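You operate a simulated robot arm through the tools that you are given. There is no shell and no other tool. Be economical: measure what you need, move in short steps, check, and stop when the job is done.

You are at the controls of a simulated robot arm. One attempt, no reset.

JOB
Close the cupboard door of the cream cabinet. Close the left winder door. Turn the eleventh tension dial to 600 g. Fetch the white cloth and set it on the top of the grey cart. Put the jar marked "NEW" from the top of the steel bench on the middle shelf of the grey cart. Put the yellow card on the top of the grey cart. Put the green job card on the lower shelf of the steel bench. Put the flux jar on the right end of the steel bench away on the lower shelf of the steel bench. Take the blue job card and put it on the packing end of the packing table. Do these in any order. Set down upright: jar, flux jar.

It is judged by the outcome, as a careful person would: the job done as asked, and still so three seconds after it is handed in. It fails if anything else is knocked over, pushed out of place, dropped, spilled or broken. Flat cloth is picked up by pressing the open fingertips on it (5 to 10 N) and closing them slowly along it; thin cloth reads only 2 to 8 mm in the jaws.

ROBOT AND FRAMES
A 6-joint arm with a fingered hand on a trunk, on a base that drives. Base frame: it is fixed to the floor where the robot stands at the start and does not move with it; the origin is under the middle of the robot, x ahead of it, y to its left, z up. Lengths are in m, angles in degrees, forces in N, time in s.
With the tool pointing down near the work surface it reaches from about 0.26 to 0.88 m from the robot's upright axis, wherever it stands. Its first joint turns from -166.0 to 166.0 degrees. Places, roughly: blue job card [4.25, -5.25, 0.75]; cupboard door of the cream cabinet [0.9, 0.1, 0.6]; eleventh tension dial [3.5, -0.6, 1.3]; flux jar [5.5, -3.75, 0.75]; green job card [6.25, -1, 0.75]; jar [5.75, -1, 0.75]; left winder door [2.5, -1.6, 0.5]; lower shelf of the steel bench [5.9, -1, 0.2]; middle shelf of the grey cart [5, -0.6, 0.5]; packing end of the packing table [2.2, -4.4, 0.8]; top of the grey cart [5, -0.6, 0.9]; white cloth (7x9x3 cm) [5.5, -0.7, 0.8]; yellow card [6, -1, 0.75]. Payload 5 kg.
The TCP is the grasp point between the finger pads, 0.036 m short of the fingertips. In the tool frame z runs along the fingers and y along their closing line. Largest opening 0.12 m; the body of the gripper starts 0.042 m behind the TCP. The gripper is a hand of 4 fingers: y runs from the thumb to the fingers, the wrist lies at [-0.019, -0.123, -0.211] in the tool frame, and closing takes about 1.5 s.
Orientation is that of the tool frame in the base frame, as a unit quaternion [x, y, z, w]. With the fingers straight down and the wrist toward the robot, the tool's x, y and z point along [0, 1, 0], [1, 0, 0] and [0, 0, -1] of the base frame.

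CONTROLS
- The arm moves only by the tool play_rows. Its argument "series" is a list of rows, each an object (a shift or turn left out is 0, a gripper value left out holds the last) with "delta_rot": the turn, a rotation vector about the tool's x, y, z in degrees, a list of three; "xyz": the shift along the tool's x, y, z in m, a list of three; "gripper": the opening in per cent of the stroke, from 0 (shut) to 100 (fully open). In form: [{"delta_rot": [ax, ay, az], "xyz": [tx, ty, tz], "gripper": gripper}, ...]. A call has 1 to 8 rows; each row is the pose to reach, as a shift and turn from the pose commanded when the call began, along the tool's axes at that moment. A row lasts 0.2 s, in which the tool goes at most 0.05 m and 8.6 degrees; a call with a longer step from one row to the next is refused whole, and so is a gripper value outside its range. Where a pose cannot be reached the arm comes as near as it can. A force on the tool above 40 N (or 10 N above the force at the start of the call, whichever is more), or a blocked arm, ends the call early, and 0.2 s more pass. The fingers move at their own pace (about 0.045 m/s each) and stop on an object; they squeeze with about 27 N. The grip force told is the motor's: it shows also when the fingers shut on nothing. Time passes only in rows, and 0.2 s behind the last, so rows that repeat a pose let the fingers close. The reply holds the time, the measured pose of the TCP, the force on the tool along the base axes, the opening and the grip force, in the units named above and with some noise, with the torque about the TCP (base axes, N m) and any sound that the robot's microphone picked up, and new pictures: "pictures" is both (left out), scene, wrist or none.
- Cameras (640 x 400 px; columns grow to the right, rows downward): "scene" is now at [0.1134, 0.0145, 1.5904]; the picture's right is [0.16, -0.99, -0.00], its down [-0.68, -0.11, -0.73] and it looks along [0.72, 0.11, -0.68] (base axes); focal length 272 px, centre (320, 200). "wrist" rides on the gripper at [0.073, -0.101, -0.142] in the tool frame; the picture's right is [-0.79, 0.29, -0.54], its down [-0.56, -0.70, 0.44] and it looks along [-0.25, 0.65, 0.71] (tool axes); focal length 280 px, centre (320, 200). There is no depth. A picture from a camera that has moved, and an enlarged one, comes with that camera's place and axes in the base frame and with its lens.
- move_column(by): slides the trunk up (or, below 0, down) by that many m; the arm and the scene camera ride with it, the base frame stays. It gives what a move gives, with no picture.
- drive_base(legs): drives the robot by 1 to 6 legs, each [ahead, turn to the left] in m and degrees, along the robot's own axes; the way and the turn of a leg run together, so that a leg with both is an arc; at most 1.5 m and 180 degrees a leg. The arm and the cameras ride along, it lands a little off, and it stops where it bumps. It gives what a move gives, and a new picture of the scene camera.
- grasp_type(shape): the hand has 4 fingers and takes this shape, open, in about a second: jaw (thumb against the fingers, like two jaws); tri (thumb and two fingers); tip (a fingertip pinch); poke (one finger out to press); point (the index stretched); flat (the hand flat); cup (the hand cupped); fist (a fist). The gripper value then closes the fingers along that shape, each until it touches; the sizes above hold for jaw. It gives what a move gives, with no picture.
- turn_head(pan, tilt): turns the head with the scene camera to pan (to the left, within 86 degrees either way) and tilt (down, from -29 to 69), counted from straight ahead of the robot. It gives what a move gives, and a new picture of the scene camera.
- close_up(camera, box): a new picture of the part [left, top, right, bottom] of that camera's present view, enlarged. It takes no simulated time.
- job_done(): hands the job in; it is judged then, once.

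Work in short steps. Places have to be worked out from the pictures, the camera data and where the tool is seen: move nearer, look again, correct. Check each grasp and each placing, and mend what went wrong. You have 217 turns and 260 pictures in all, those below and enlarged ones among them. Open the gripper and draw the arm clear of the work before you hand the job in, unless the task says otherwise; then end with one line.

The tools are called after ">>>" as a command line: name --argument value ..., lists and objects as JSON in quotes. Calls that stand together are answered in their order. play_rows: Moves the arm, as the interface text tells. Its arguments: {"type":"object","properties":{"series":{"type":"array","items":{"type":"object","properties":{"delta_rot":{"type":"array","items":{"type":"number"}},"xyz":{"type":"array","items":{"type":"number"}},"gripper":{"type":"number"}}}},"pictures":{"type":"string","enum":["both","scene","wrist","none"]}},"required":["series"]} The other tools are called the same way: move_column (by) slides the trunk up or down; grasp_type (shape) gives the hand a shape; drive_base (legs) drives the base; turn_head (pan, tilt) turns the head that bears the scene camera; close_up (camera, box) takes an enlarged picture of a part of a camera's view; job_done () hands the job in.

At the start:

```text
time_s: 0.0
tool_pos: [0.6917, -0.1767, 1.0295]
ee_rot: [0.707, 0.707, 0.0, 0.0]
contact_force: [-0.4, 1.3, -0.4]
moment: [0.02, 0.01, 0.01]
width: 0.1197
grip_force: 0.0
shape: jaw
trunk travel left (down, up): [-0.6, 0.24]
robot x, y, heading: [0.0026, 0.0007, -0.1]
head pan, tilt: [9.0, 43.1]
```

scene: 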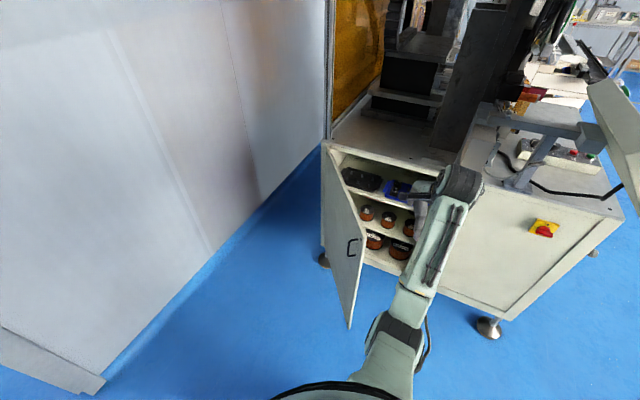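
wrist: 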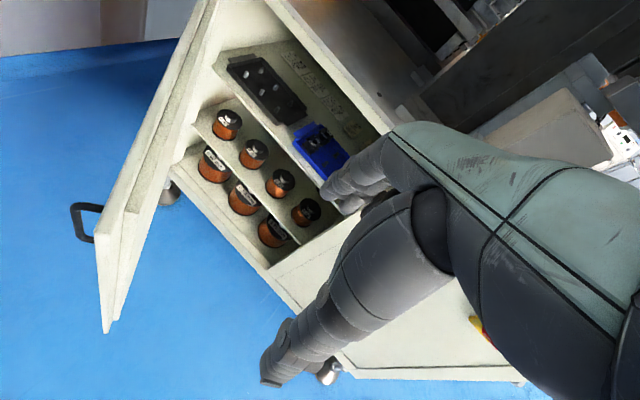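

I start by looking closer at the cabinet door and its surroundings.

>>> close_up --camera "scene" --box '[260, 100, 500, 350]'

>>> turn_head --pan -40 --tilt 20

```text
1.60 times, centred on (380, 225) of scene
camera zoom: at [0.1134, 0.0145, 1.5904], right [0.16, -0.99, 0.0], down [-0.68, -0.11, -0.73], along [0.72, 0.11, -0.68], focal length 435 px, centre (224, 160)
```

zoom: 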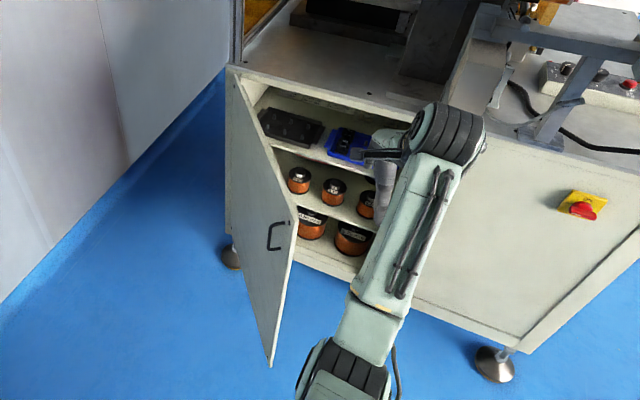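

```text
time_s: 1.2
tool_pos: [0.693, -0.1764, 1.0297]
ee_rot: [0.708, 0.707, 0.0, 0.0]
contact_force: [0.5, -0.9, 0.5]
moment: [0.01, 0.01, -0.03]
width: 0.1194
grip_force: 0.0
shape: jaw
trunk travel left (down, up): [-0.6, 0.24]
robot x, y, heading: [-0.0005, 0.0007, -0.1]
head pan, tilt: [-40.0, 20.0]
camera scene: at [0.103, -0.0582, 1.6264], right [-0.64, -0.77, 0.0], down [-0.26, 0.22, -0.94], along [0.72, -0.6, -0.34], focal length 272 px, centre (320, 200)
```

scene: 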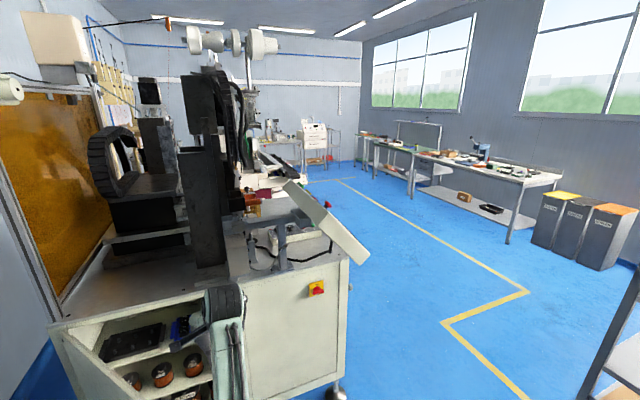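

The door is open about 55°, hinged at roughly (1.18, 0.15), with its free edge at (0.69, -0.05) and its top near z 0.92. I make a fist and carry the arm over to the door's outer side.

>>> grasp_type --shape "fist"

>>> play_rows --series '[{"xyz": [0.04, -0.015, -0.01]}, {"xyz": [0.08, -0.03, -0.02]}, {"xyz": [0.12, -0.045, -0.02]}, {"xyz": [0.16, -0.06, -0.02]}, {"xyz": [0.2, -0.075, -0.02]}, {"xyz": [0.24, -0.09, -0.02]}, {"xyz": [0.28, -0.105, -0.02]}, {"xyz": [0.32, -0.12, -0.02]}]' --pictures "none"

>>> turn_head --pan 0 --tilt 45

```text
time_s: 2.1
tool_pos: [0.6924, -0.1771, 1.0296]
ee_rot: [0.707, 0.707, 0.0, 0.001]
contact_force: [1.2, 0.2, 0.0]
moment: [0.0, 0.0, 0.0]
width: 0.0
grip_force: 0.0
shape: fist
trunk travel left (down, up): [-0.6, 0.24]
robot x, y, heading: [0.0019, -0.0022, 0.1]
head pan, tilt: [-40.0, 20.0]
```

```text
time_s: 3.9
tool_pos: [0.5818, 0.1443, 1.0347]
ee_rot: [0.707, 0.707, 0.002, 0.002]
contact_force: [-0.4, 0.1, 0.0]
moment: [0.0, 0.0, 0.03]
width: 0.0
grip_force: 0.1
shape: fist
out of reach, approached as far as the arm can: row 6, 7, 8
trunk travel left (down, up): [-0.6, 0.24]
robot x, y, heading: [0.0022, 0.0013, -0.0]
head pan, tilt: [-40.0, 20.0]
```

```text
time_s: 4.9
tool_pos: [0.5827, 0.1413, 1.0357]
ee_rot: [0.707, 0.707, 0.002, 0.002]
contact_force: [0.0, 1.6, -0.2]
moment: [0.01, 0.0, -0.01]
width: 0.0
grip_force: 0.1
shape: fist
trunk travel left (down, up): [-0.6, 0.24]
robot x, y, heading: [-0.0006, 0.0024, -0.3]
head pan, tilt: [0.0, 45.0]
camera scene: at [0.113, 0.0017, 1.5878], right [0.0, -1.0, 0.0], down [-0.71, 0.0, -0.71], along [0.71, 0.0, -0.71], focal length 272 px, centre (320, 200)
```

scene: 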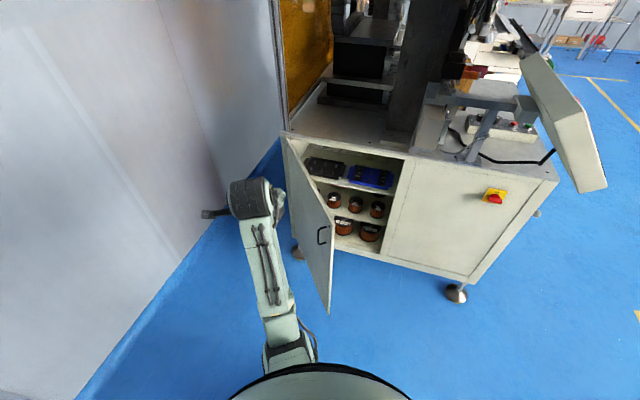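

The fist is now outside the door. I lower it to about z 0.72 and check.

>>> play_rows --series '[{"xyz": [0, 0, 0.04]}, {"xyz": [0, 0, 0.08]}, {"xyz": [0, 0, 0.12]}, {"xyz": [0, 0, 0.16]}, {"xyz": [0, 0, 0.2]}, {"xyz": [0, 0, 0.24]}, {"xyz": [0, 0, 0.28]}, {"xyz": [0, 0, 0.32]}]' --pictures "both"

```text
time_s: 6.7
tool_pos: [0.5818, 0.145, 0.7141]
ee_rot: [0.707, 0.707, 0.0, 0.0]
contact_force: [-0.4, 0.8, 0.1]
moment: [-0.01, -0.01, 0.01]
width: 0.0
grip_force: 0.1
shape: fist
trunk travel left (down, up): [-0.6, 0.24]
robot x, y, heading: [0.0033, -0.0033, -0.1]
head pan, tilt: [0.0, 45.0]
camera scene: at [0.1133, 0.0018, 1.5878], right [0.0, -1.0, 0.0], down [-0.71, 0.0, -0.71], along [0.71, 0.0, -0.71], focal length 272 px, centre (320, 200)
camera wrist: at [0.4814, 0.2169, 0.8562], right [0.29, -0.79, 0.54], down [-0.7, -0.56, -0.44], along [0.65, -0.25, -0.71], focal length 280 px, centre (320, 200)
```

scene: 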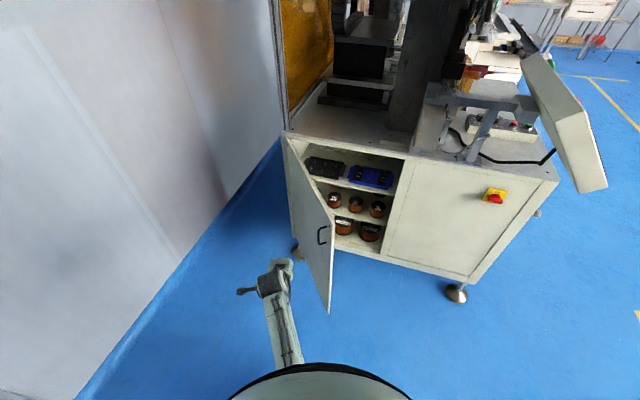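
wrist: 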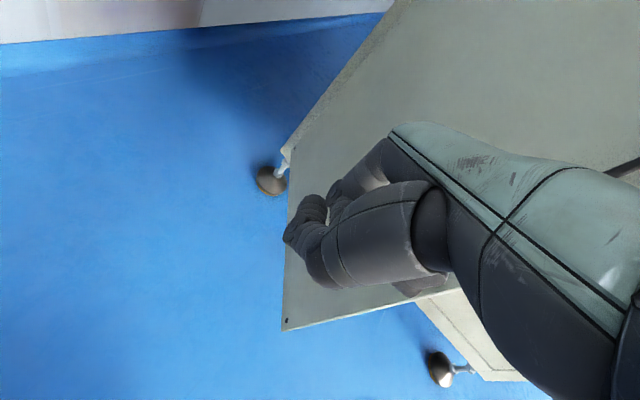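

The fist hangs beside the outer face. I sweep it into the door along its arc.

>>> play_rows --series '[{"xyz": [-0.015, 0.045, 0]}, {"xyz": [-0.03, 0.09, 0]}, {"xyz": [-0.05, 0.135, 0]}, {"xyz": [-0.08, 0.17, 0]}, {"xyz": [-0.11, 0.205, 0]}, {"xyz": [-0.145, 0.23, 0]}, {"xyz": [-0.18, 0.25, 0]}, {"xyz": [-0.214, 0.27, 0]}]' --pictures "scene"

```text
time_s: 8.5
tool_pos: [0.8407, -0.0707, 0.7226]
ee_rot: [0.708, 0.706, 0.002, 0.001]
contact_force: [1.2, 0.3, 1.8]
moment: [-0.02, 0.09, 0.02]
width: 0.0
grip_force: 0.1
shape: fist
out of reach, approached as far as the arm can: row 8
trunk travel left (down, up): [-0.6, 0.24]
robot x, y, heading: [0.0013, -0.0031, -0.1]
head pan, tilt: [0.0, 45.0]
camera scene: at [0.1131, -0.0004, 1.5877], right [0.0, -1.0, 0.0], down [-0.71, 0.0, -0.71], along [0.71, 0.0, -0.71], focal length 272 px, centre (320, 200)
```

scene: 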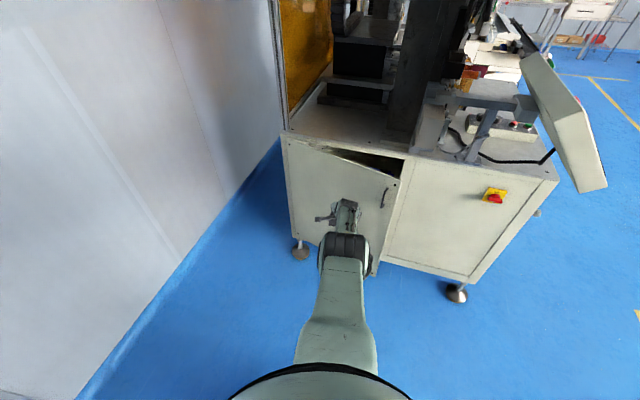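

The door is mostly shut. I drive ahead a little to push it the rest of the way.

>>> drive_base --legs '[[0.1, 0]]'

```text
time_s: 9.7
tool_pos: [0.9394, -0.0683, 0.7191]
ee_rot: [0.707, 0.707, 0.001, 0.0]
contact_force: [0.0, -1.1, -0.6]
moment: [0.0, 0.02, 0.0]
width: 0.0003
grip_force: 0.0
shape: fist
trunk travel left (down, up): [-0.6, 0.24]
robot x, y, heading: [0.1009, 0.0002, 0.0]
head pan, tilt: [0.0, 45.0]
camera scene: at [0.2137, 0.0021, 1.5877], right [0.0, -1.0, 0.0], down [-0.71, 0.0, -0.71], along [0.71, 0.0, -0.71], focal length 272 px, centre (320, 200)
```

scene: 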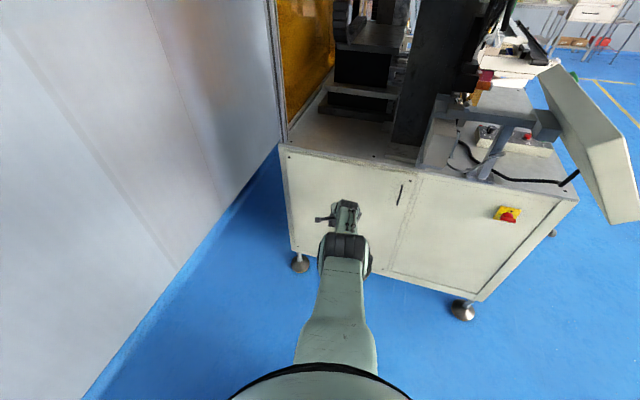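

The door looks nearly flush; I check it enlarged.

>>> close_up --camera "scene" --box '[260, 120, 480, 290]'

```text
2.35 times, centred on (370, 205) of scene
camera zoom: at [0.2137, 0.0021, 1.5877], right [0.0, -1.0, 0.0], down [-0.71, 0.0, -0.71], along [0.71, 0.0, -0.71], focal length 639 px, centre (202, 188)
```

zoom: 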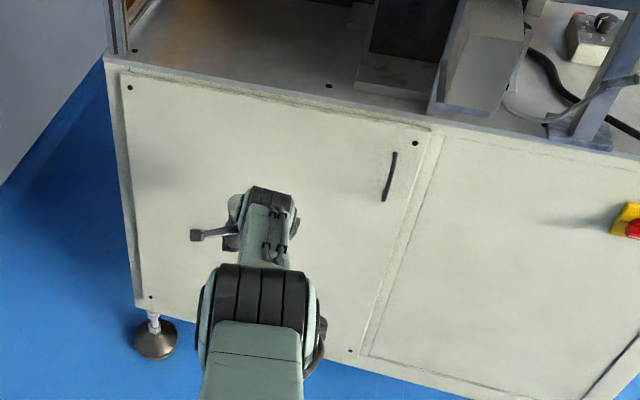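

It looks shut; I confirm with a light push near the handle edge.

>>> play_rows --series '[{"xyz": [-0.04, -0.01, 0]}, {"xyz": [-0.08, -0.02, 0]}, {"xyz": [-0.12, -0.03, 0]}, {"xyz": [-0.16, -0.03, 0]}]' --pictures "none"

>>> drive_base --legs '[[0.09, 0]]'

```text
time_s: 10.7
tool_pos: [0.8977, -0.2292, 0.7261]
ee_rot: [0.706, 0.708, -0.001, 0.0]
contact_force: [-0.5, 0.2, -0.5]
moment: [-0.01, -0.03, 0.0]
width: 0.0
grip_force: 0.0
shape: fist
out of reach, approached as far as the arm can: row 4
trunk travel left (down, up): [-0.6, 0.24]
robot x, y, heading: [0.0995, -0.0006, -0.1]
head pan, tilt: [0.0, 45.0]
```

```text
time_s: 11.9
tool_pos: [0.9859, -0.2277, 0.7254]
ee_rot: [0.707, 0.707, 0.0, -0.001]
contact_force: [-16.8, 4.2, -3.4]
moment: [-0.15, -1.08, -0.53]
width: 0.0001
grip_force: 0.0
shape: fist
trunk travel left (down, up): [-0.6, 0.24]
robot x, y, heading: [0.192, 0.0003, 0.3]
head pan, tilt: [0.0, 45.0]
camera scene: at [0.3019, 0.0029, 1.5878], right [0.0, -1.0, 0.0], down [-0.71, 0.0, -0.71], along [0.71, 0.0, -0.71], focal length 272 px, centre (320, 200)
```

scene: 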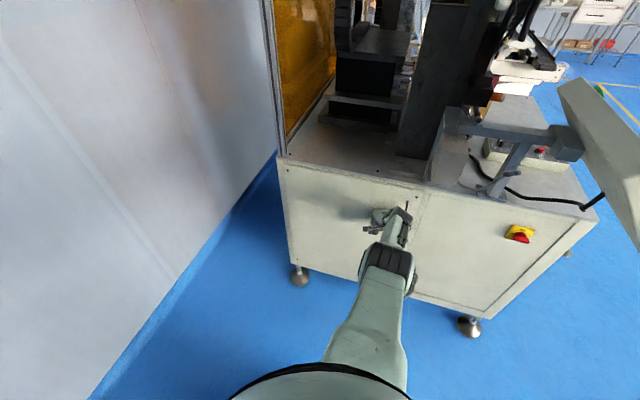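

The door holds at 17 N: closed. I back away and tuck the arm in.

>>> drive_base --legs '[[-0.3, 0]]'

>>> play_rows --series '[{"xyz": [0.03, -0.035, -0.02]}, {"xyz": [0.05, -0.07, -0.04]}, {"xyz": [0.07, -0.105, -0.06]}, {"xyz": [0.09, -0.14, -0.08]}, {"xyz": [0.11, -0.175, -0.1]}, {"xyz": [0.13, -0.21, -0.12]}, {"xyz": [0.15, -0.245, -0.14]}, {"xyz": [0.17, -0.28, -0.16]}]' --pictures "none"

>>> turn_head --pan -60 --tilt 20

```text
time_s: 14.1
tool_pos: [0.6854, -0.2285, 0.7243]
ee_rot: [0.707, 0.707, 0.0, -0.002]
contact_force: [-0.2, 0.6, 1.1]
moment: [-0.02, -0.02, 0.02]
width: 0.0
grip_force: 0.1
shape: fist
trunk travel left (down, up): [-0.6, 0.24]
robot x, y, heading: [-0.1131, -0.0016, 0.4]
head pan, tilt: [0.0, 45.0]
camera scene: at [0.0015, 0.0013, 1.5878], right [0.0, -1.0, 0.0], down [-0.71, 0.0, -0.71], along [0.71, 0.0, -0.71], focal length 272 px, centre (320, 200)
```

scene: 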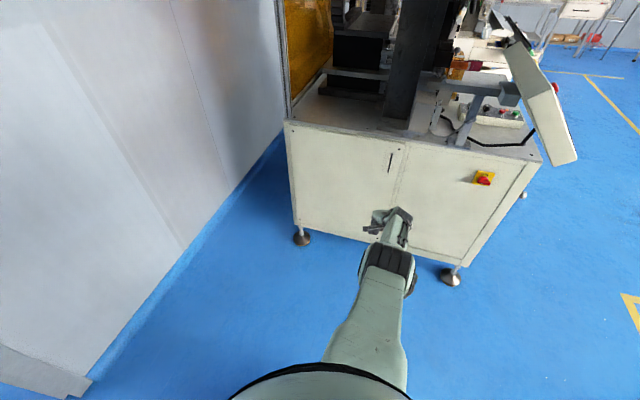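

```text
refused: row 1 steps farther than a row can; nothing moved
```

```text
time_s: 15.4
tool_pos: [0.6853, -0.228, 0.7238]
ee_rot: [0.706, 0.708, 0.0, -0.001]
contact_force: [-0.7, 0.2, 0.6]
moment: [-0.03, -0.03, -0.02]
width: 0.0
grip_force: 0.1
shape: fist
trunk travel left (down, up): [-0.6, 0.24]
robot x, y, heading: [-0.108, -0.0021, -0.1]
head pan, tilt: [-60.0, 20.0]
camera scene: at [-0.0324, -0.0793, 1.6264], right [-0.86, -0.5, 0.0], down [-0.17, 0.3, -0.94], along [0.47, -0.81, -0.34], focal length 272 px, centre (320, 200)
```

scene: 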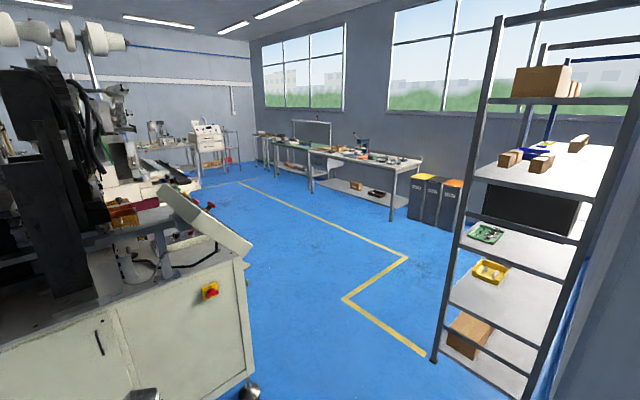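

The step was too long, so I split it: tuck the arm with smaller steps, then look ahead.

>>> play_rows --series '[{"xyz": [0.02, -0.033, -0.02]}, {"xyz": [0.04, -0.066, -0.04]}, {"xyz": [0.06, -0.1, -0.06]}, {"xyz": [0.08, -0.133, -0.08]}, {"xyz": [0.1, -0.166, -0.1]}, {"xyz": [0.12, -0.2, -0.12]}, {"xyz": [0.14, -0.215, -0.15]}, {"xyz": [0.16, -0.23, -0.18]}]' --pictures "none"

>>> drive_base --legs '[[0, -65], [1.45, 0], [0.6, 30]]'

>>> turn_head --pan 35 --tilt 25

```text
time_s: 17.2
tool_pos: [0.4547, -0.0684, 0.9055]
ee_rot: [0.707, 0.708, 0.0, -0.001]
contact_force: [0.0, 0.2, -0.3]
moment: [-0.04, -0.01, 0.02]
width: 0.0
grip_force: 0.0
shape: fist
trunk travel left (down, up): [-0.6, 0.24]
robot x, y, heading: [-0.1107, -0.0029, 0.2]
head pan, tilt: [-60.0, 20.0]
```

```text
time_s: 31.9
tool_pos: [1.3924, -2.1412, 0.9043]
ee_rot: [0.88, 0.474, 0.0, -0.002]
contact_force: [-0.6, 0.5, -1.1]
moment: [-0.03, -0.02, -0.01]
width: 0.0
grip_force: 0.0
shape: fist
trunk travel left (down, up): [-0.6, 0.24]
robot x, y, heading: [0.9534, -1.7711, -33.6]
head pan, tilt: [-60.0, 20.0]
camera scene: at [0.9768, -1.879, 1.6264], right [-1.0, 0.06, 0.0], down [0.02, 0.34, -0.94], along [-0.06, -0.94, -0.34], focal length 272 px, centre (320, 200)
```

scene: 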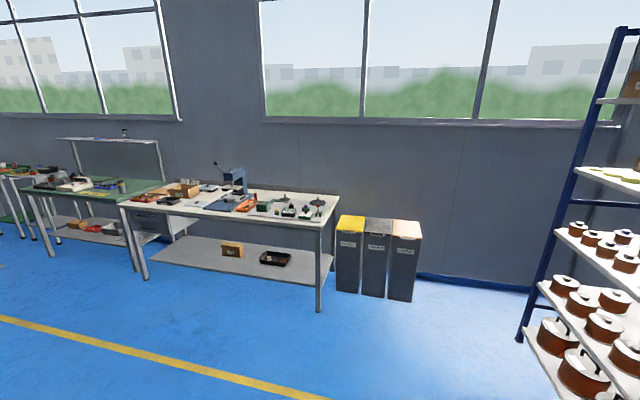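

```text
time_s: 33.6
tool_pos: [1.3911, -2.1408, 0.9054]
ee_rot: [0.88, 0.475, 0.0, -0.002]
contact_force: [0.1, -0.2, -0.3]
moment: [0.0, -0.03, -0.01]
width: 0.0
grip_force: 0.2
shape: fist
trunk travel left (down, up): [-0.6, 0.24]
robot x, y, heading: [0.9553, -1.7725, -33.5]
head pan, tilt: [35.0, 25.0]
camera scene: at [1.0742, -1.7836, 1.6183], right [0.03, -1.0, 0.0], down [-0.42, -0.01, -0.91], along [0.91, 0.02, -0.42], focal length 272 px, centre (320, 200)
```

scene: 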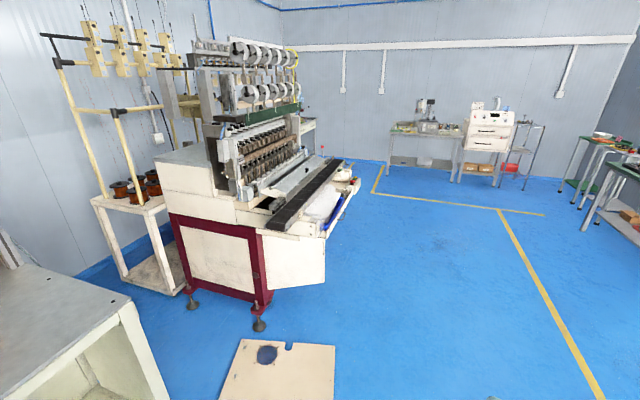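

I see the winder with its near front door hanging open, and some board ahead of me low down. I look at both in detail.

>>> close_up --camera "scene" --box '[150, 180, 350, 340]'

>>> turn_head --pan 35 --tilt 50

```text
2.50 times, centred on (250, 260) of scene
camera zoom: at [1.0742, -1.7836, 1.6183], right [0.03, -1.0, 0.0], down [-0.42, -0.01, -0.91], along [0.91, 0.02, -0.42], focal length 679 px, centre (495, 50)
```

zoom: 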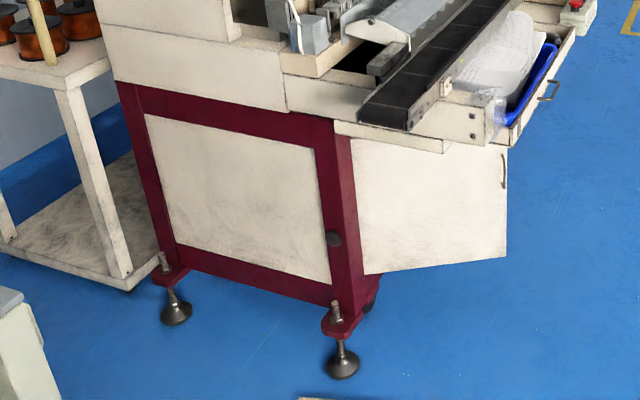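

```text
time_s: 34.5
tool_pos: [1.3916, -2.1398, 0.905]
ee_rot: [0.881, 0.474, 0.0, -0.003]
contact_force: [-0.6, 1.2, -0.3]
moment: [-0.02, -0.01, -0.02]
width: 0.0002
grip_force: 0.0
shape: fist
trunk travel left (down, up): [-0.6, 0.24]
robot x, y, heading: [0.9557, -1.7698, -33.5]
head pan, tilt: [35.0, 50.0]
camera scene: at [1.0591, -1.784, 1.5809], right [0.03, -1.0, 0.0], down [-0.77, -0.02, -0.64], along [0.64, 0.02, -0.77], focal length 272 px, centre (320, 200)
```

scene: 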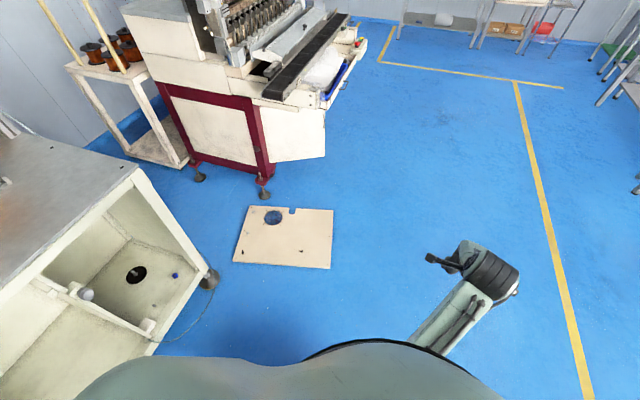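

A loose panel lies on the floor at x 1.8–2.3, y −1.84…−1.2, so I route round it at y ≈ −2.5. The winder's left door is hinged near (2.5, −1.38), opened about 65°, under an overhang.

>>> drive_base --legs '[[1.3, 0], [0.4, 33]]'

>>> turn_head --pan 60 --tilt 40

```text
time_s: 43.9
tool_pos: [2.9728, -2.695, 0.9041]
ee_rot: [0.716, 0.698, -0.001, -0.001]
contact_force: [-1.0, 0.2, 0.0]
moment: [0.0, 0.03, 0.02]
width: 0.0
grip_force: 0.0
shape: fist
trunk travel left (down, up): [-0.6, 0.24]
robot x, y, heading: [2.408, -2.6175, -1.5]
head pan, tilt: [35.0, 50.0]
camera scene: at [2.5032, -2.5712, 1.5808], right [0.55, -0.83, 0.0], down [-0.64, -0.42, -0.64], along [0.54, 0.35, -0.77], focal length 272 px, centre (320, 200)
```

scene: 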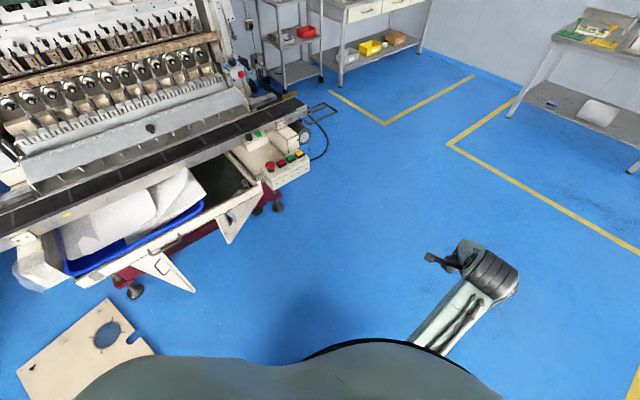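

```text
time_s: 44.8
tool_pos: [2.9726, -2.6946, 0.9051]
ee_rot: [0.715, 0.699, -0.001, -0.001]
contact_force: [-0.2, 0.4, 0.0]
moment: [-0.02, 0.0, 0.01]
width: 0.0002
grip_force: 0.1
shape: fist
trunk travel left (down, up): [-0.6, 0.24]
robot x, y, heading: [2.4036, -2.6126, -1.6]
head pan, tilt: [60.0, 40.0]
camera scene: at [2.483, -2.5415, 1.595], right [0.85, -0.52, 0.0], down [-0.34, -0.55, -0.77], along [0.4, 0.65, -0.64], focal length 272 px, centre (320, 200)
```

scene: 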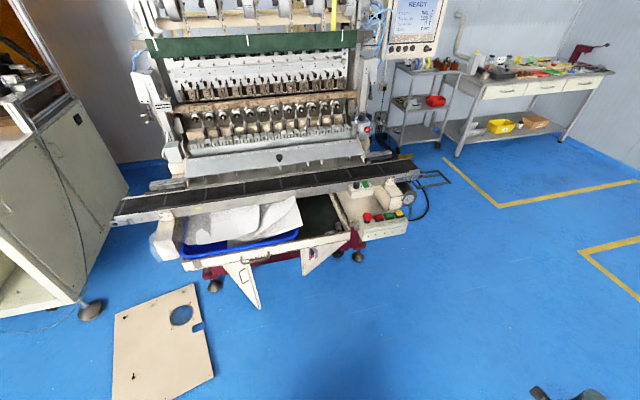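

The winder has two doors, both ajar; the left one is the target. I zoom in on it.

>>> close_up --camera "scene" --box '[170, 210, 370, 330]'

```text
3.20 times, centred on (270, 270) of scene
camera zoom: at [2.483, -2.5415, 1.595], right [0.85, -0.52, 0.0], down [-0.34, -0.55, -0.77], along [0.4, 0.65, -0.64], focal length 870 px, centre (480, -24)
```

zoom: 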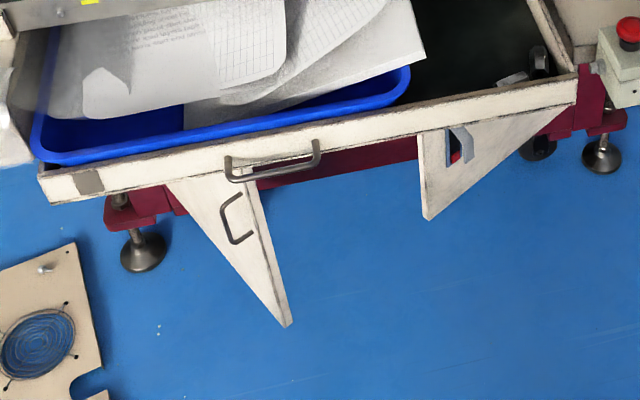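

The left door's free edge is at about (2.58, −1.77), under the open drawer (bottom ≈ z 0.7). I turn to face the winder, lower the trunk and tip the hand forward so that it can go in under the drawer.

>>> drive_base --legs '[[0, 76.5]]'

>>> move_column --by -0.4

>>> play_rows --series '[{"delta_rot": [-8.5, 0, 0]}, {"delta_rot": [-17, 0, 0]}, {"delta_rot": [-25.5, 0, 0]}, {"delta_rot": [-34, 0, 0]}, {"delta_rot": [-42.5, 0, 0]}, {"delta_rot": [-51, 0, 0]}, {"delta_rot": [-59.5, 0, 0]}, {"delta_rot": [-68, 0, 0]}]' --pictures "none"

>>> turn_head --pan 0 --tilt 45

```text
time_s: 49.1
tool_pos: [2.6147, -2.0825, 0.9037]
ee_rot: [0.127, 0.992, -0.001, -0.001]
contact_force: [0.4, 0.6, -0.1]
moment: [-0.03, 0.03, 0.02]
width: 0.0
grip_force: 0.0
shape: fist
trunk travel left (down, up): [-0.6, 0.24]
robot x, y, heading: [2.4082, -2.6129, 75.1]
head pan, tilt: [60.0, 40.0]
camera scene: at [2.3558, -2.5239, 1.595], right [0.71, 0.71, 0.0], down [0.46, -0.45, -0.77], along [-0.54, 0.54, -0.64], focal length 272 px, centre (320, 200)
```

scene: 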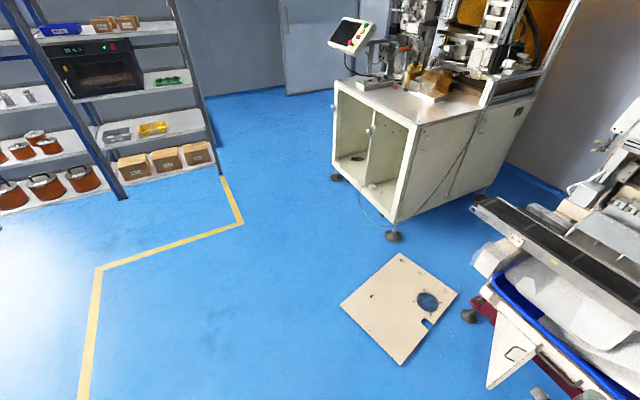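

```text
time_s: 52.9
tool_pos: [2.6143, -2.083, 0.5049]
ee_rot: [0.127, 0.992, -0.002, -0.001]
contact_force: [0.3, 0.2, 0.4]
moment: [0.01, 0.03, -0.01]
width: 0.0
grip_force: 0.1
shape: fist
trunk travel left (down, up): [-0.2, 0.64]
robot x, y, heading: [2.4075, -2.6136, 75.3]
head pan, tilt: [60.0, 40.0]
```

```text
time_s: 54.9
tool_pos: [2.5989, -2.079, 0.4599]
ee_rot: [0.043, 0.872, 0.476, 0.109]
contact_force: [0.1, -0.2, 0.5]
moment: [-0.01, 0.02, 0.04]
width: 0.0001
grip_force: 0.1
shape: fist
trunk travel left (down, up): [-0.2, 0.64]
robot x, y, heading: [2.4082, -2.6151, 75.1]
head pan, tilt: [60.0, 40.0]
stopped in row 8: the arm was blocked; the commanded pose is now the measured one
```

```text
time_s: 56.2
tool_pos: [2.599, -2.0776, 0.4604]
ee_rot: [0.043, 0.872, 0.477, 0.107]
contact_force: [-0.1, 0.2, 0.1]
moment: [0.03, -0.03, -0.01]
width: 0.0002
grip_force: 0.1
shape: fist
trunk travel left (down, up): [-0.2, 0.64]
robot x, y, heading: [2.4051, -2.6145, 75.2]
head pan, tilt: [0.0, 45.0]
camera scene: at [2.4369, -2.5054, 1.1877], right [0.97, -0.26, 0.0], down [-0.18, -0.68, -0.71], along [0.18, 0.68, -0.71], focal length 272 px, centre (320, 200)
```

scene: 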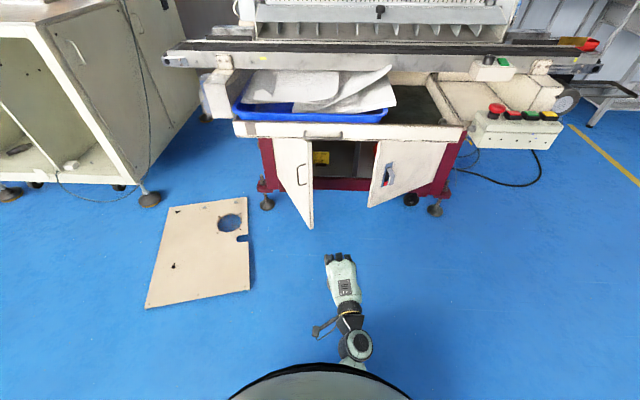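

The hand is tipped about 58° forward at z 0.46, which is enough. I shift it left so it passes on the outer side of the left door, then roll forward a little.

>>> play_rows --series '[{"xyz": [0.045, 0, 0]}, {"xyz": [0.09, 0, 0]}, {"xyz": [0.135, 0, 0]}, {"xyz": [0.18, 0, 0]}, {"xyz": [0.22, 0, 0]}]' --pictures "none"

>>> drive_base --legs '[[0.22, 0]]'

```text
time_s: 57.4
tool_pos: [2.4874, -2.0471, 0.4458]
ee_rot: [0.027, 0.875, 0.474, 0.1]
contact_force: [0.4, 0.3, -0.2]
moment: [-0.01, -0.01, 0.02]
width: 0.0
grip_force: 0.1
shape: fist
out of reach, approached as far as the arm can: row 3, 4, 5
trunk travel left (down, up): [-0.2, 0.64]
robot x, y, heading: [2.4074, -2.6099, 75.4]
head pan, tilt: [0.0, 45.0]
```

```text
time_s: 59.2
tool_pos: [2.5475, -1.8338, 0.4465]
ee_rot: [0.029, 0.874, 0.474, 0.101]
contact_force: [0.3, 0.2, 0.4]
moment: [-0.01, 0.0, -0.02]
width: 0.0001
grip_force: 0.1
shape: fist
trunk travel left (down, up): [-0.2, 0.64]
robot x, y, heading: [2.4644, -2.4013, 75.0]
head pan, tilt: [0.0, 45.0]
camera scene: at [2.4951, -2.2861, 1.187], right [0.97, -0.26, 0.0], down [-0.18, -0.69, -0.7], along [0.18, 0.68, -0.71], focal length 272 px, centre (320, 200)
```

scene: 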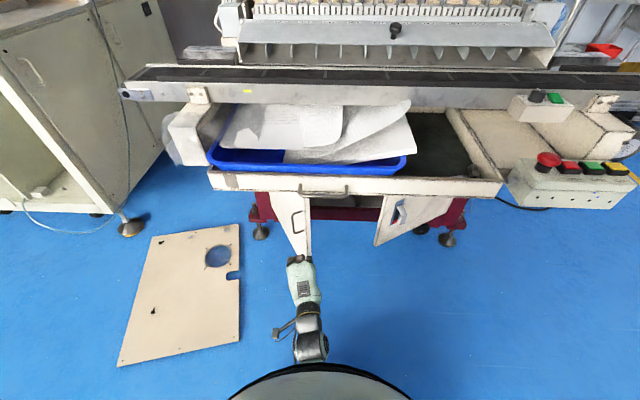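

The fist is right at the free edge, so I need it further left. I turn the base left a little, then advance past the edge.

>>> drive_base --legs '[[-0.06, 0], [0, 17], [0.15, 0]]'

```text
time_s: 62.4
tool_pos: [2.3569, -1.7433, 0.4486]
ee_rot: [-0.1, 0.867, 0.487, 0.029]
contact_force: [0.3, -0.6, -0.3]
moment: [-0.02, -0.03, 0.01]
width: 0.0
grip_force: 0.0
shape: fist
trunk travel left (down, up): [-0.2, 0.64]
robot x, y, heading: [2.4428, -2.3109, 91.9]
head pan, tilt: [0.0, 45.0]
camera scene: at [2.44, -2.1946, 1.1875], right [1.0, 0.04, 0.0], down [0.03, -0.71, -0.7], along [-0.02, 0.7, -0.71], focal length 272 px, centre (320, 200)
```

scene: 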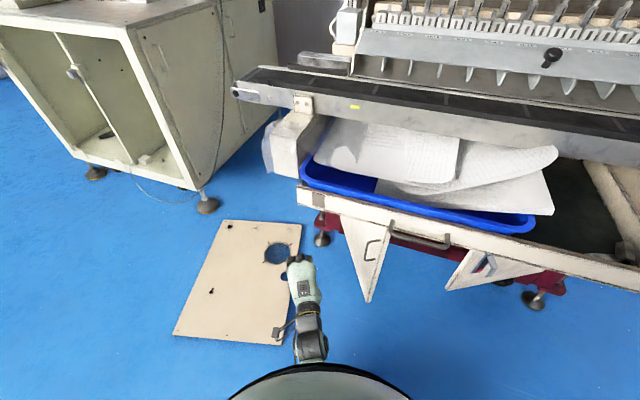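

The hand is now on the outer side. I advance a touch, and swing right to push the door round.

>>> drive_base --legs '[[0.06, 0], [0, -25]]'

```text
time_s: 64.8
tool_pos: [2.6008, -1.7003, 0.4502]
ee_rot: [0.087, 0.869, 0.469, 0.133]
contact_force: [-0.4, -0.2, -0.4]
moment: [-0.01, 0.01, -0.03]
width: 0.0
grip_force: 0.0
shape: fist
trunk travel left (down, up): [-0.2, 0.64]
robot x, y, heading: [2.4418, -2.2537, 67.5]
head pan, tilt: [0.0, 45.0]
camera scene: at [2.4862, -2.1439, 1.1873], right [0.92, -0.39, 0.0], down [-0.27, -0.65, -0.71], along [0.27, 0.65, -0.71], focal length 272 px, centre (320, 200)
```

scene: 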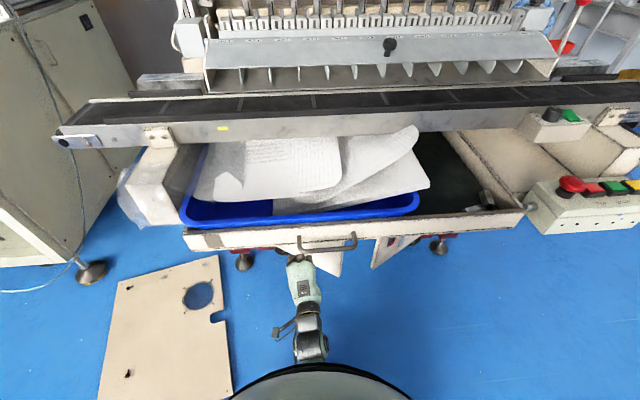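

The door has swung further. I extend the arm forward (keeping height) to push it on.

>>> play_rows --series '[{"xyz": [0, 0.02, 0.032]}, {"xyz": [0, 0.04, 0.064]}, {"xyz": [0, 0.06, 0.096]}, {"xyz": [-0.01, 0.08, 0.128]}, {"xyz": [-0.02, 0.1, 0.16]}]' --pictures "scene"

```text
time_s: 66.0
tool_pos: [2.673, -1.5251, 0.4532]
ee_rot: [0.088, 0.869, 0.469, 0.134]
contact_force: [-0.4, -1.1, -0.1]
moment: [-0.01, 0.04, 0.01]
width: 0.0
grip_force: 0.1
shape: fist
trunk travel left (down, up): [-0.2, 0.64]
robot x, y, heading: [2.4368, -2.2499, 67.4]
head pan, tilt: [0.0, 45.0]
camera scene: at [2.4852, -2.1465, 1.1877], right [0.92, -0.39, 0.0], down [-0.27, -0.65, -0.71], along [0.27, 0.65, -0.71], focal length 272 px, centre (320, 200)
```

scene: 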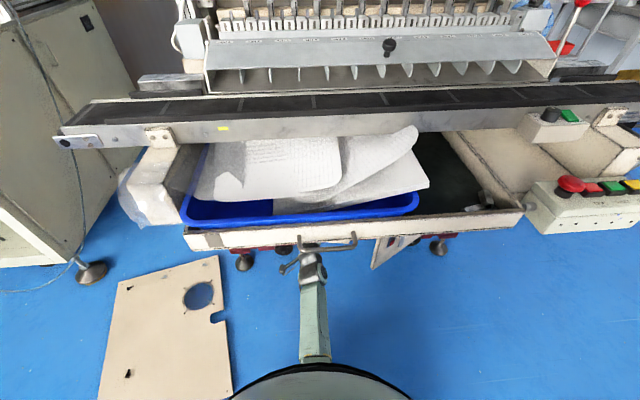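

Good progress; now the wrist view to see how closed it is.

>>> play_rows --series '[{"xyz": [-0.01, 0.012, 0.02]}, {"xyz": [-0.03, 0.024, 0.04]}, {"xyz": [-0.05, 0.036, 0.06]}]' --pictures "both"

```text
time_s: 66.8
tool_pos: [2.7276, -1.4796, 0.4519]
ee_rot: [0.085, 0.871, 0.466, 0.131]
contact_force: [-10.0, -18.9, 0.8]
moment: [0.47, -0.22, 0.61]
width: 0.0001
grip_force: 0.0
shape: fist
trunk travel left (down, up): [-0.2, 0.64]
robot x, y, heading: [2.4405, -2.2513, 67.4]
head pan, tilt: [0.0, 45.0]
stopped in row 3: the force on the tool passed its limit at 49 N (the readings are from after the stop); the commanded pose is now the measured one
camera scene: at [2.4841, -2.1488, 1.1879], right [0.92, -0.38, 0.0], down [-0.27, -0.65, -0.71], along [0.27, 0.65, -0.71], focal length 272 px, centre (320, 200)
camera wrist: at [2.6133, -1.6279, 0.4324], right [0.59, -0.48, 0.65], down [0.65, -0.19, -0.74], along [0.47, 0.86, 0.2], focal length 280 px, centre (320, 200)
```

scene: 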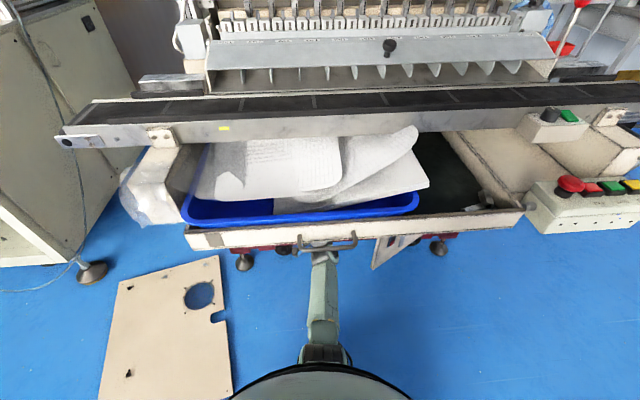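
wrist: 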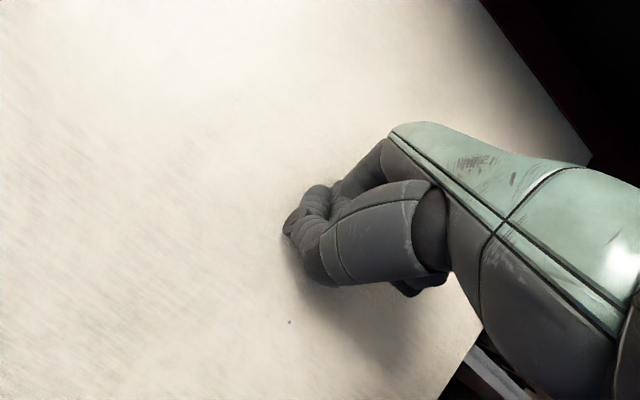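

A firm 49 N stop: the door is against its frame. I draw the hand straight back and check visually.

>>> play_rows --series '[{"xyz": [0.01, -0.02, -0.035]}, {"xyz": [0.02, -0.045, -0.07]}, {"xyz": [0.02, -0.065, -0.105]}, {"xyz": [0.02, -0.085, -0.14]}, {"xyz": [0.02, -0.1, -0.17]}, {"xyz": [0.02, -0.12, -0.2]}]' --pictures "none"

>>> drive_base --legs '[[-0.6, 0]]'

>>> turn_head --pan 0 --tilt 35

>>> close_up --camera "scene" --box '[200, 120, 440, 300]'

```text
time_s: 68.2
tool_pos: [2.6463, -1.6958, 0.453]
ee_rot: [0.084, 0.871, 0.467, 0.13]
contact_force: [-0.8, 0.4, 0.1]
moment: [-0.04, 0.0, 0.01]
width: 0.0
grip_force: 0.1
shape: fist
trunk travel left (down, up): [-0.2, 0.64]
robot x, y, heading: [2.4393, -2.2538, 67.7]
head pan, tilt: [0.0, 45.0]
```

```text
time_s: 72.0
tool_pos: [2.4127, -2.2542, 0.4525]
ee_rot: [0.085, 0.871, 0.466, 0.131]
contact_force: [-0.6, 0.4, 0.2]
moment: [0.01, 0.01, 0.02]
width: 0.0001
grip_force: 0.1
shape: fist
trunk travel left (down, up): [-0.2, 0.64]
robot x, y, heading: [2.2086, -2.8101, 67.5]
head pan, tilt: [0.0, 45.0]
camera scene: at [2.2521, -2.7064, 1.1878], right [0.92, -0.38, 0.0], down [-0.27, -0.65, -0.71], along [0.27, 0.65, -0.71], focal length 272 px, centre (320, 200)
```

scene: 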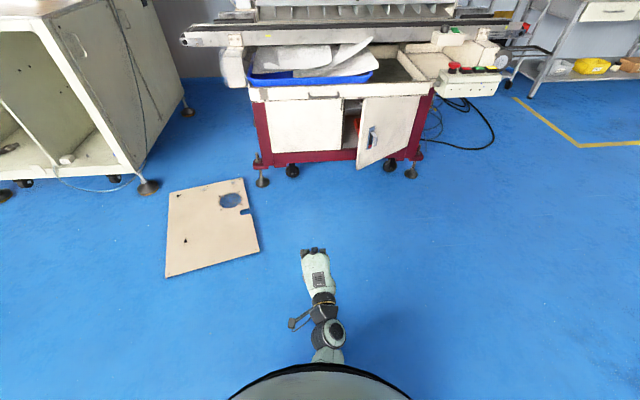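

```text
time_s: 72.7
tool_pos: [2.4119, -2.2549, 0.4531]
ee_rot: [0.085, 0.871, 0.466, 0.131]
contact_force: [-0.1, 0.2, -0.4]
moment: [0.03, 0.01, -0.01]
width: 0.0
grip_force: 0.0
shape: fist
trunk travel left (down, up): [-0.2, 0.64]
robot x, y, heading: [2.2079, -2.8101, 67.4]
head pan, tilt: [0.0, 35.0]
camera scene: at [2.2547, -2.7001, 1.2025], right [0.92, -0.38, 0.0], down [-0.22, -0.53, -0.82], along [0.31, 0.76, -0.57], focal length 272 px, centre (320, 200)
```

scene: 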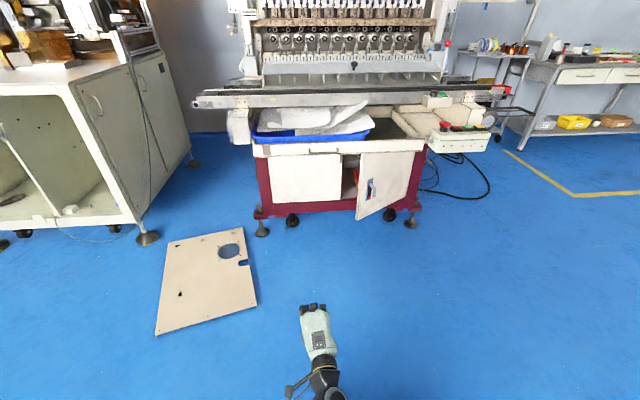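

```text
2.22 times, centred on (320, 210) of scene
camera zoom: at [2.2547, -2.7001, 1.2025], right [0.92, -0.38, 0.0], down [-0.22, -0.53, -0.82], along [0.31, 0.76, -0.57], focal length 604 px, centre (320, 178)
```

zoom: 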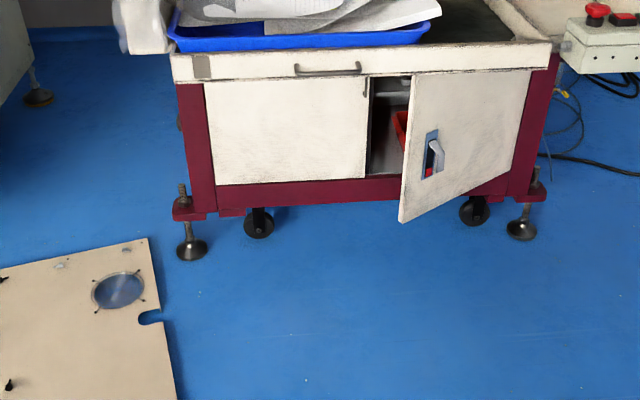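

The left door sits flush. Next the tension dials: I raise the trunk for a look at them.

>>> move_column --by 0.55

>>> turn_head --pan -15 --tilt 10

>>> close_up --camera "scene" --box '[240, 100, 560, 300]'

```text
refused: 0.55 is not a number from -0.4 to 0.4
```

```text
time_s: 73.6
tool_pos: [2.4114, -2.2542, 0.4515]
ee_rot: [0.085, 0.871, 0.467, 0.131]
contact_force: [-0.6, 0.1, -0.8]
moment: [-0.02, -0.02, 0.02]
width: 0.0
grip_force: 0.1
shape: fist
trunk travel left (down, up): [-0.2, 0.64]
robot x, y, heading: [2.2075, -2.8076, 67.6]
head pan, tilt: [-15.0, 10.0]
camera scene: at [2.2776, -2.7076, 1.2426], right [0.79, -0.61, 0.0], down [-0.11, -0.14, -0.98], along [0.6, 0.78, -0.17], focal length 272 px, centre (320, 200)
```

scene: 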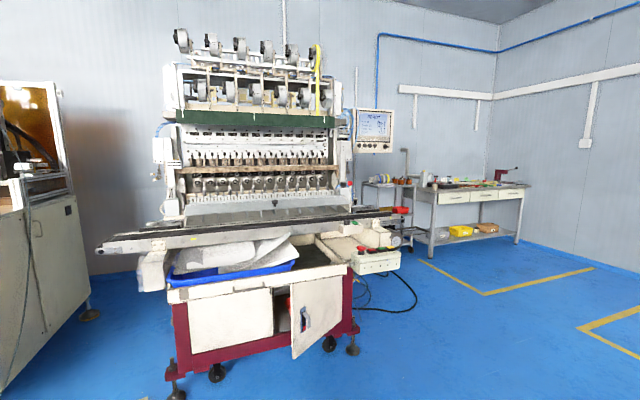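

```text
2.00 times, centred on (400, 200) of scene
camera zoom: at [2.2776, -2.7076, 1.2426], right [0.79, -0.61, 0.0], down [-0.11, -0.14, -0.98], along [0.6, 0.78, -0.17], focal length 543 px, centre (160, 200)
```

zoom: 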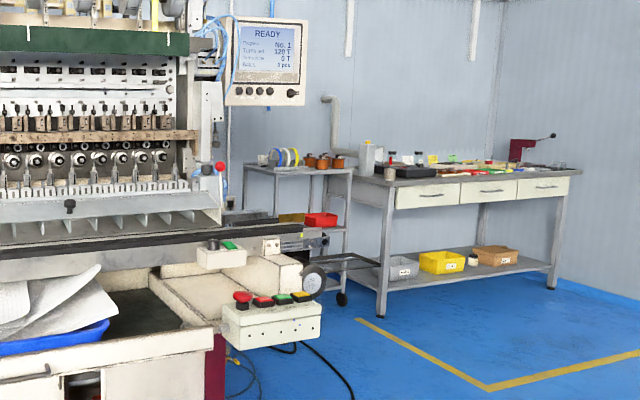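

I raise the trunk in one allowed step and zoom into the winder's panel around where the dial should be.

>>> move_column --by 0.4

>>> close_up --camera "scene" --box '[160, 200, 360, 330]'

```text
time_s: 77.4
tool_pos: [2.4135, -2.2546, 0.8518]
ee_rot: [0.085, 0.871, 0.466, 0.131]
contact_force: [0.4, -0.3, 0.3]
moment: [-0.03, 0.0, 0.03]
width: 0.0
grip_force: 0.0
shape: fist
trunk travel left (down, up): [-0.6, 0.24]
robot x, y, heading: [2.2069, -2.8114, 67.4]
head pan, tilt: [-15.0, 10.0]
```

```text
3.08 times, centred on (260, 265) of scene
camera zoom: at [2.2776, -2.7076, 1.6427], right [0.79, -0.61, 0.0], down [-0.11, -0.14, -0.98], along [0.6, 0.78, -0.17], focal length 836 px, centre (505, 0)
```

zoom: 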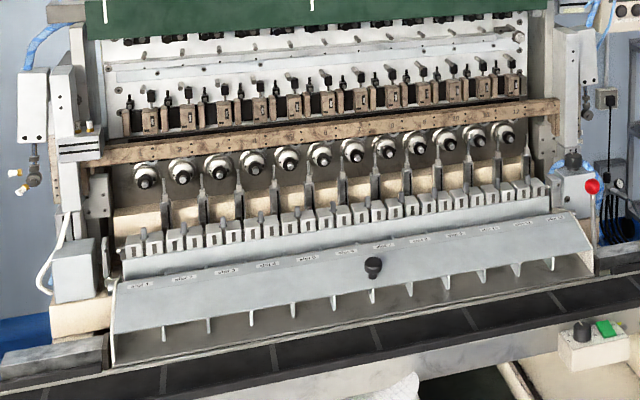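

The dials must be higher (z≈1.3); I zoom there.

>>> close_up --camera "scene" --box '[150, 110, 370, 230]'

```text
2.91 times, centred on (260, 170) of scene
camera zoom: at [2.2776, -2.7076, 1.6427], right [0.79, -0.61, 0.0], down [-0.11, -0.14, -0.98], along [0.6, 0.78, -0.17], focal length 790 px, centre (494, 287)
```

zoom: 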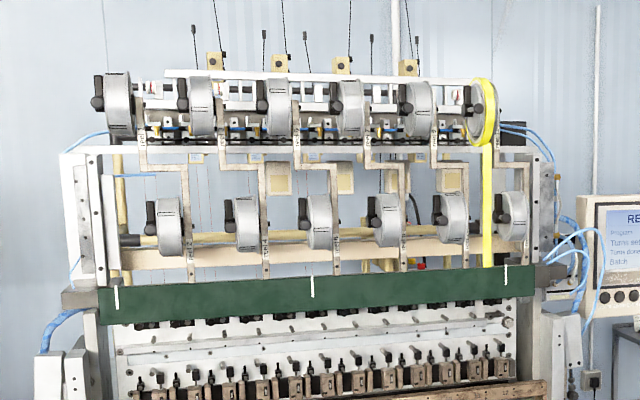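

The tensioners are 12 wheels in two rows with black dials; labels sit on the brackets. I drive closer, in front of the right part, to read them.

>>> drive_base --legs '[[0, -67.5], [0.95, 0], [0, 75], [0.25, 0]]'

>>> turn_head --pan 0 --tilt 5

>>> close_up --camera "scene" --box '[160, 100, 480, 300]'

```text
time_s: 91.6
tool_pos: [3.3067, -1.9922, 0.8466]
ee_rot: [0.019, 0.877, 0.471, 0.094]
contact_force: [-2.1, -12.3, 1.3]
moment: [0.26, 0.02, 0.26]
width: 0.0
grip_force: 0.0
shape: fist
trunk travel left (down, up): [-0.6, 0.24]
robot x, y, heading: [3.1908, -2.5634, 76.0]
head pan, tilt: [-15.0, 10.0]
stopped in leg 4: the force on the tool passed its limit at 48 N (the readings are from after the stop); the commanded pose is now the measured one
camera scene: at [3.2449, -2.4575, 1.643], right [0.88, -0.48, 0.0], down [-0.08, -0.15, -0.99], along [0.48, 0.86, -0.17], focal length 272 px, centre (320, 200)
```

scene: 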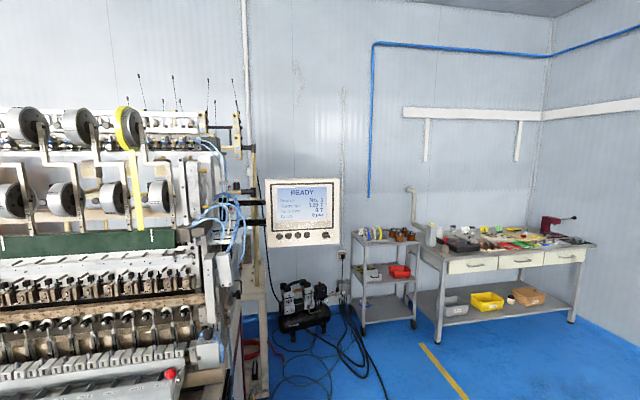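

```text
time_s: 92.3
tool_pos: [3.3075, -1.9918, 0.8477]
ee_rot: [0.018, 0.877, 0.471, 0.095]
contact_force: [-2.9, -19.2, 0.9]
moment: [0.38, -0.06, 0.41]
width: 0.0
grip_force: 0.0
shape: fist
trunk travel left (down, up): [-0.6, 0.24]
robot x, y, heading: [3.1943, -2.5676, 76.4]
head pan, tilt: [0.0, 5.0]
camera scene: at [3.2217, -2.4502, 1.651], right [0.97, -0.24, 0.0], down [-0.02, -0.08, -1.0], along [0.24, 0.97, -0.09], focal length 272 px, centre (320, 200)
```

scene: 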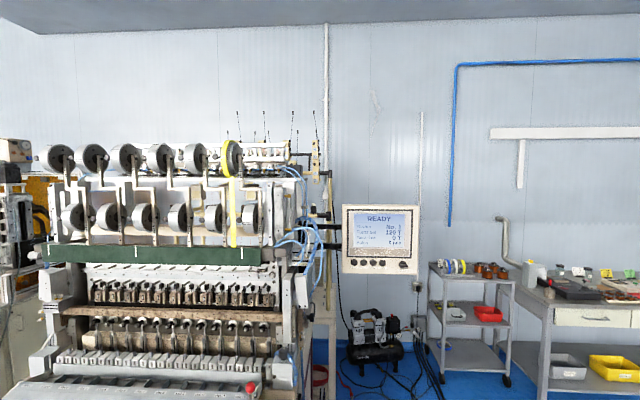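

```text
2.00 times, centred on (320, 200) of scene
camera zoom: at [3.2217, -2.4502, 1.651], right [0.97, -0.24, 0.0], down [-0.02, -0.08, -1.0], along [0.24, 0.97, -0.09], focal length 543 px, centre (320, 200)
```

zoom: 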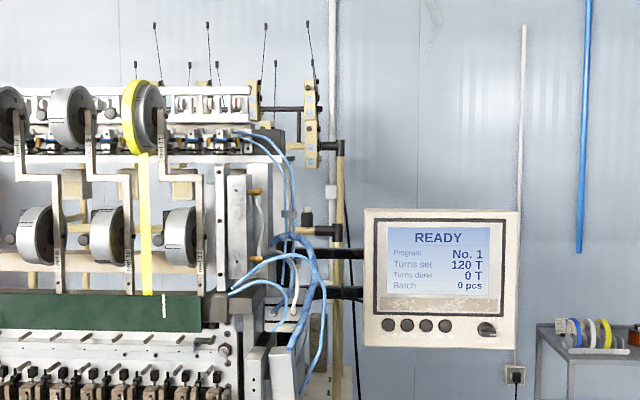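

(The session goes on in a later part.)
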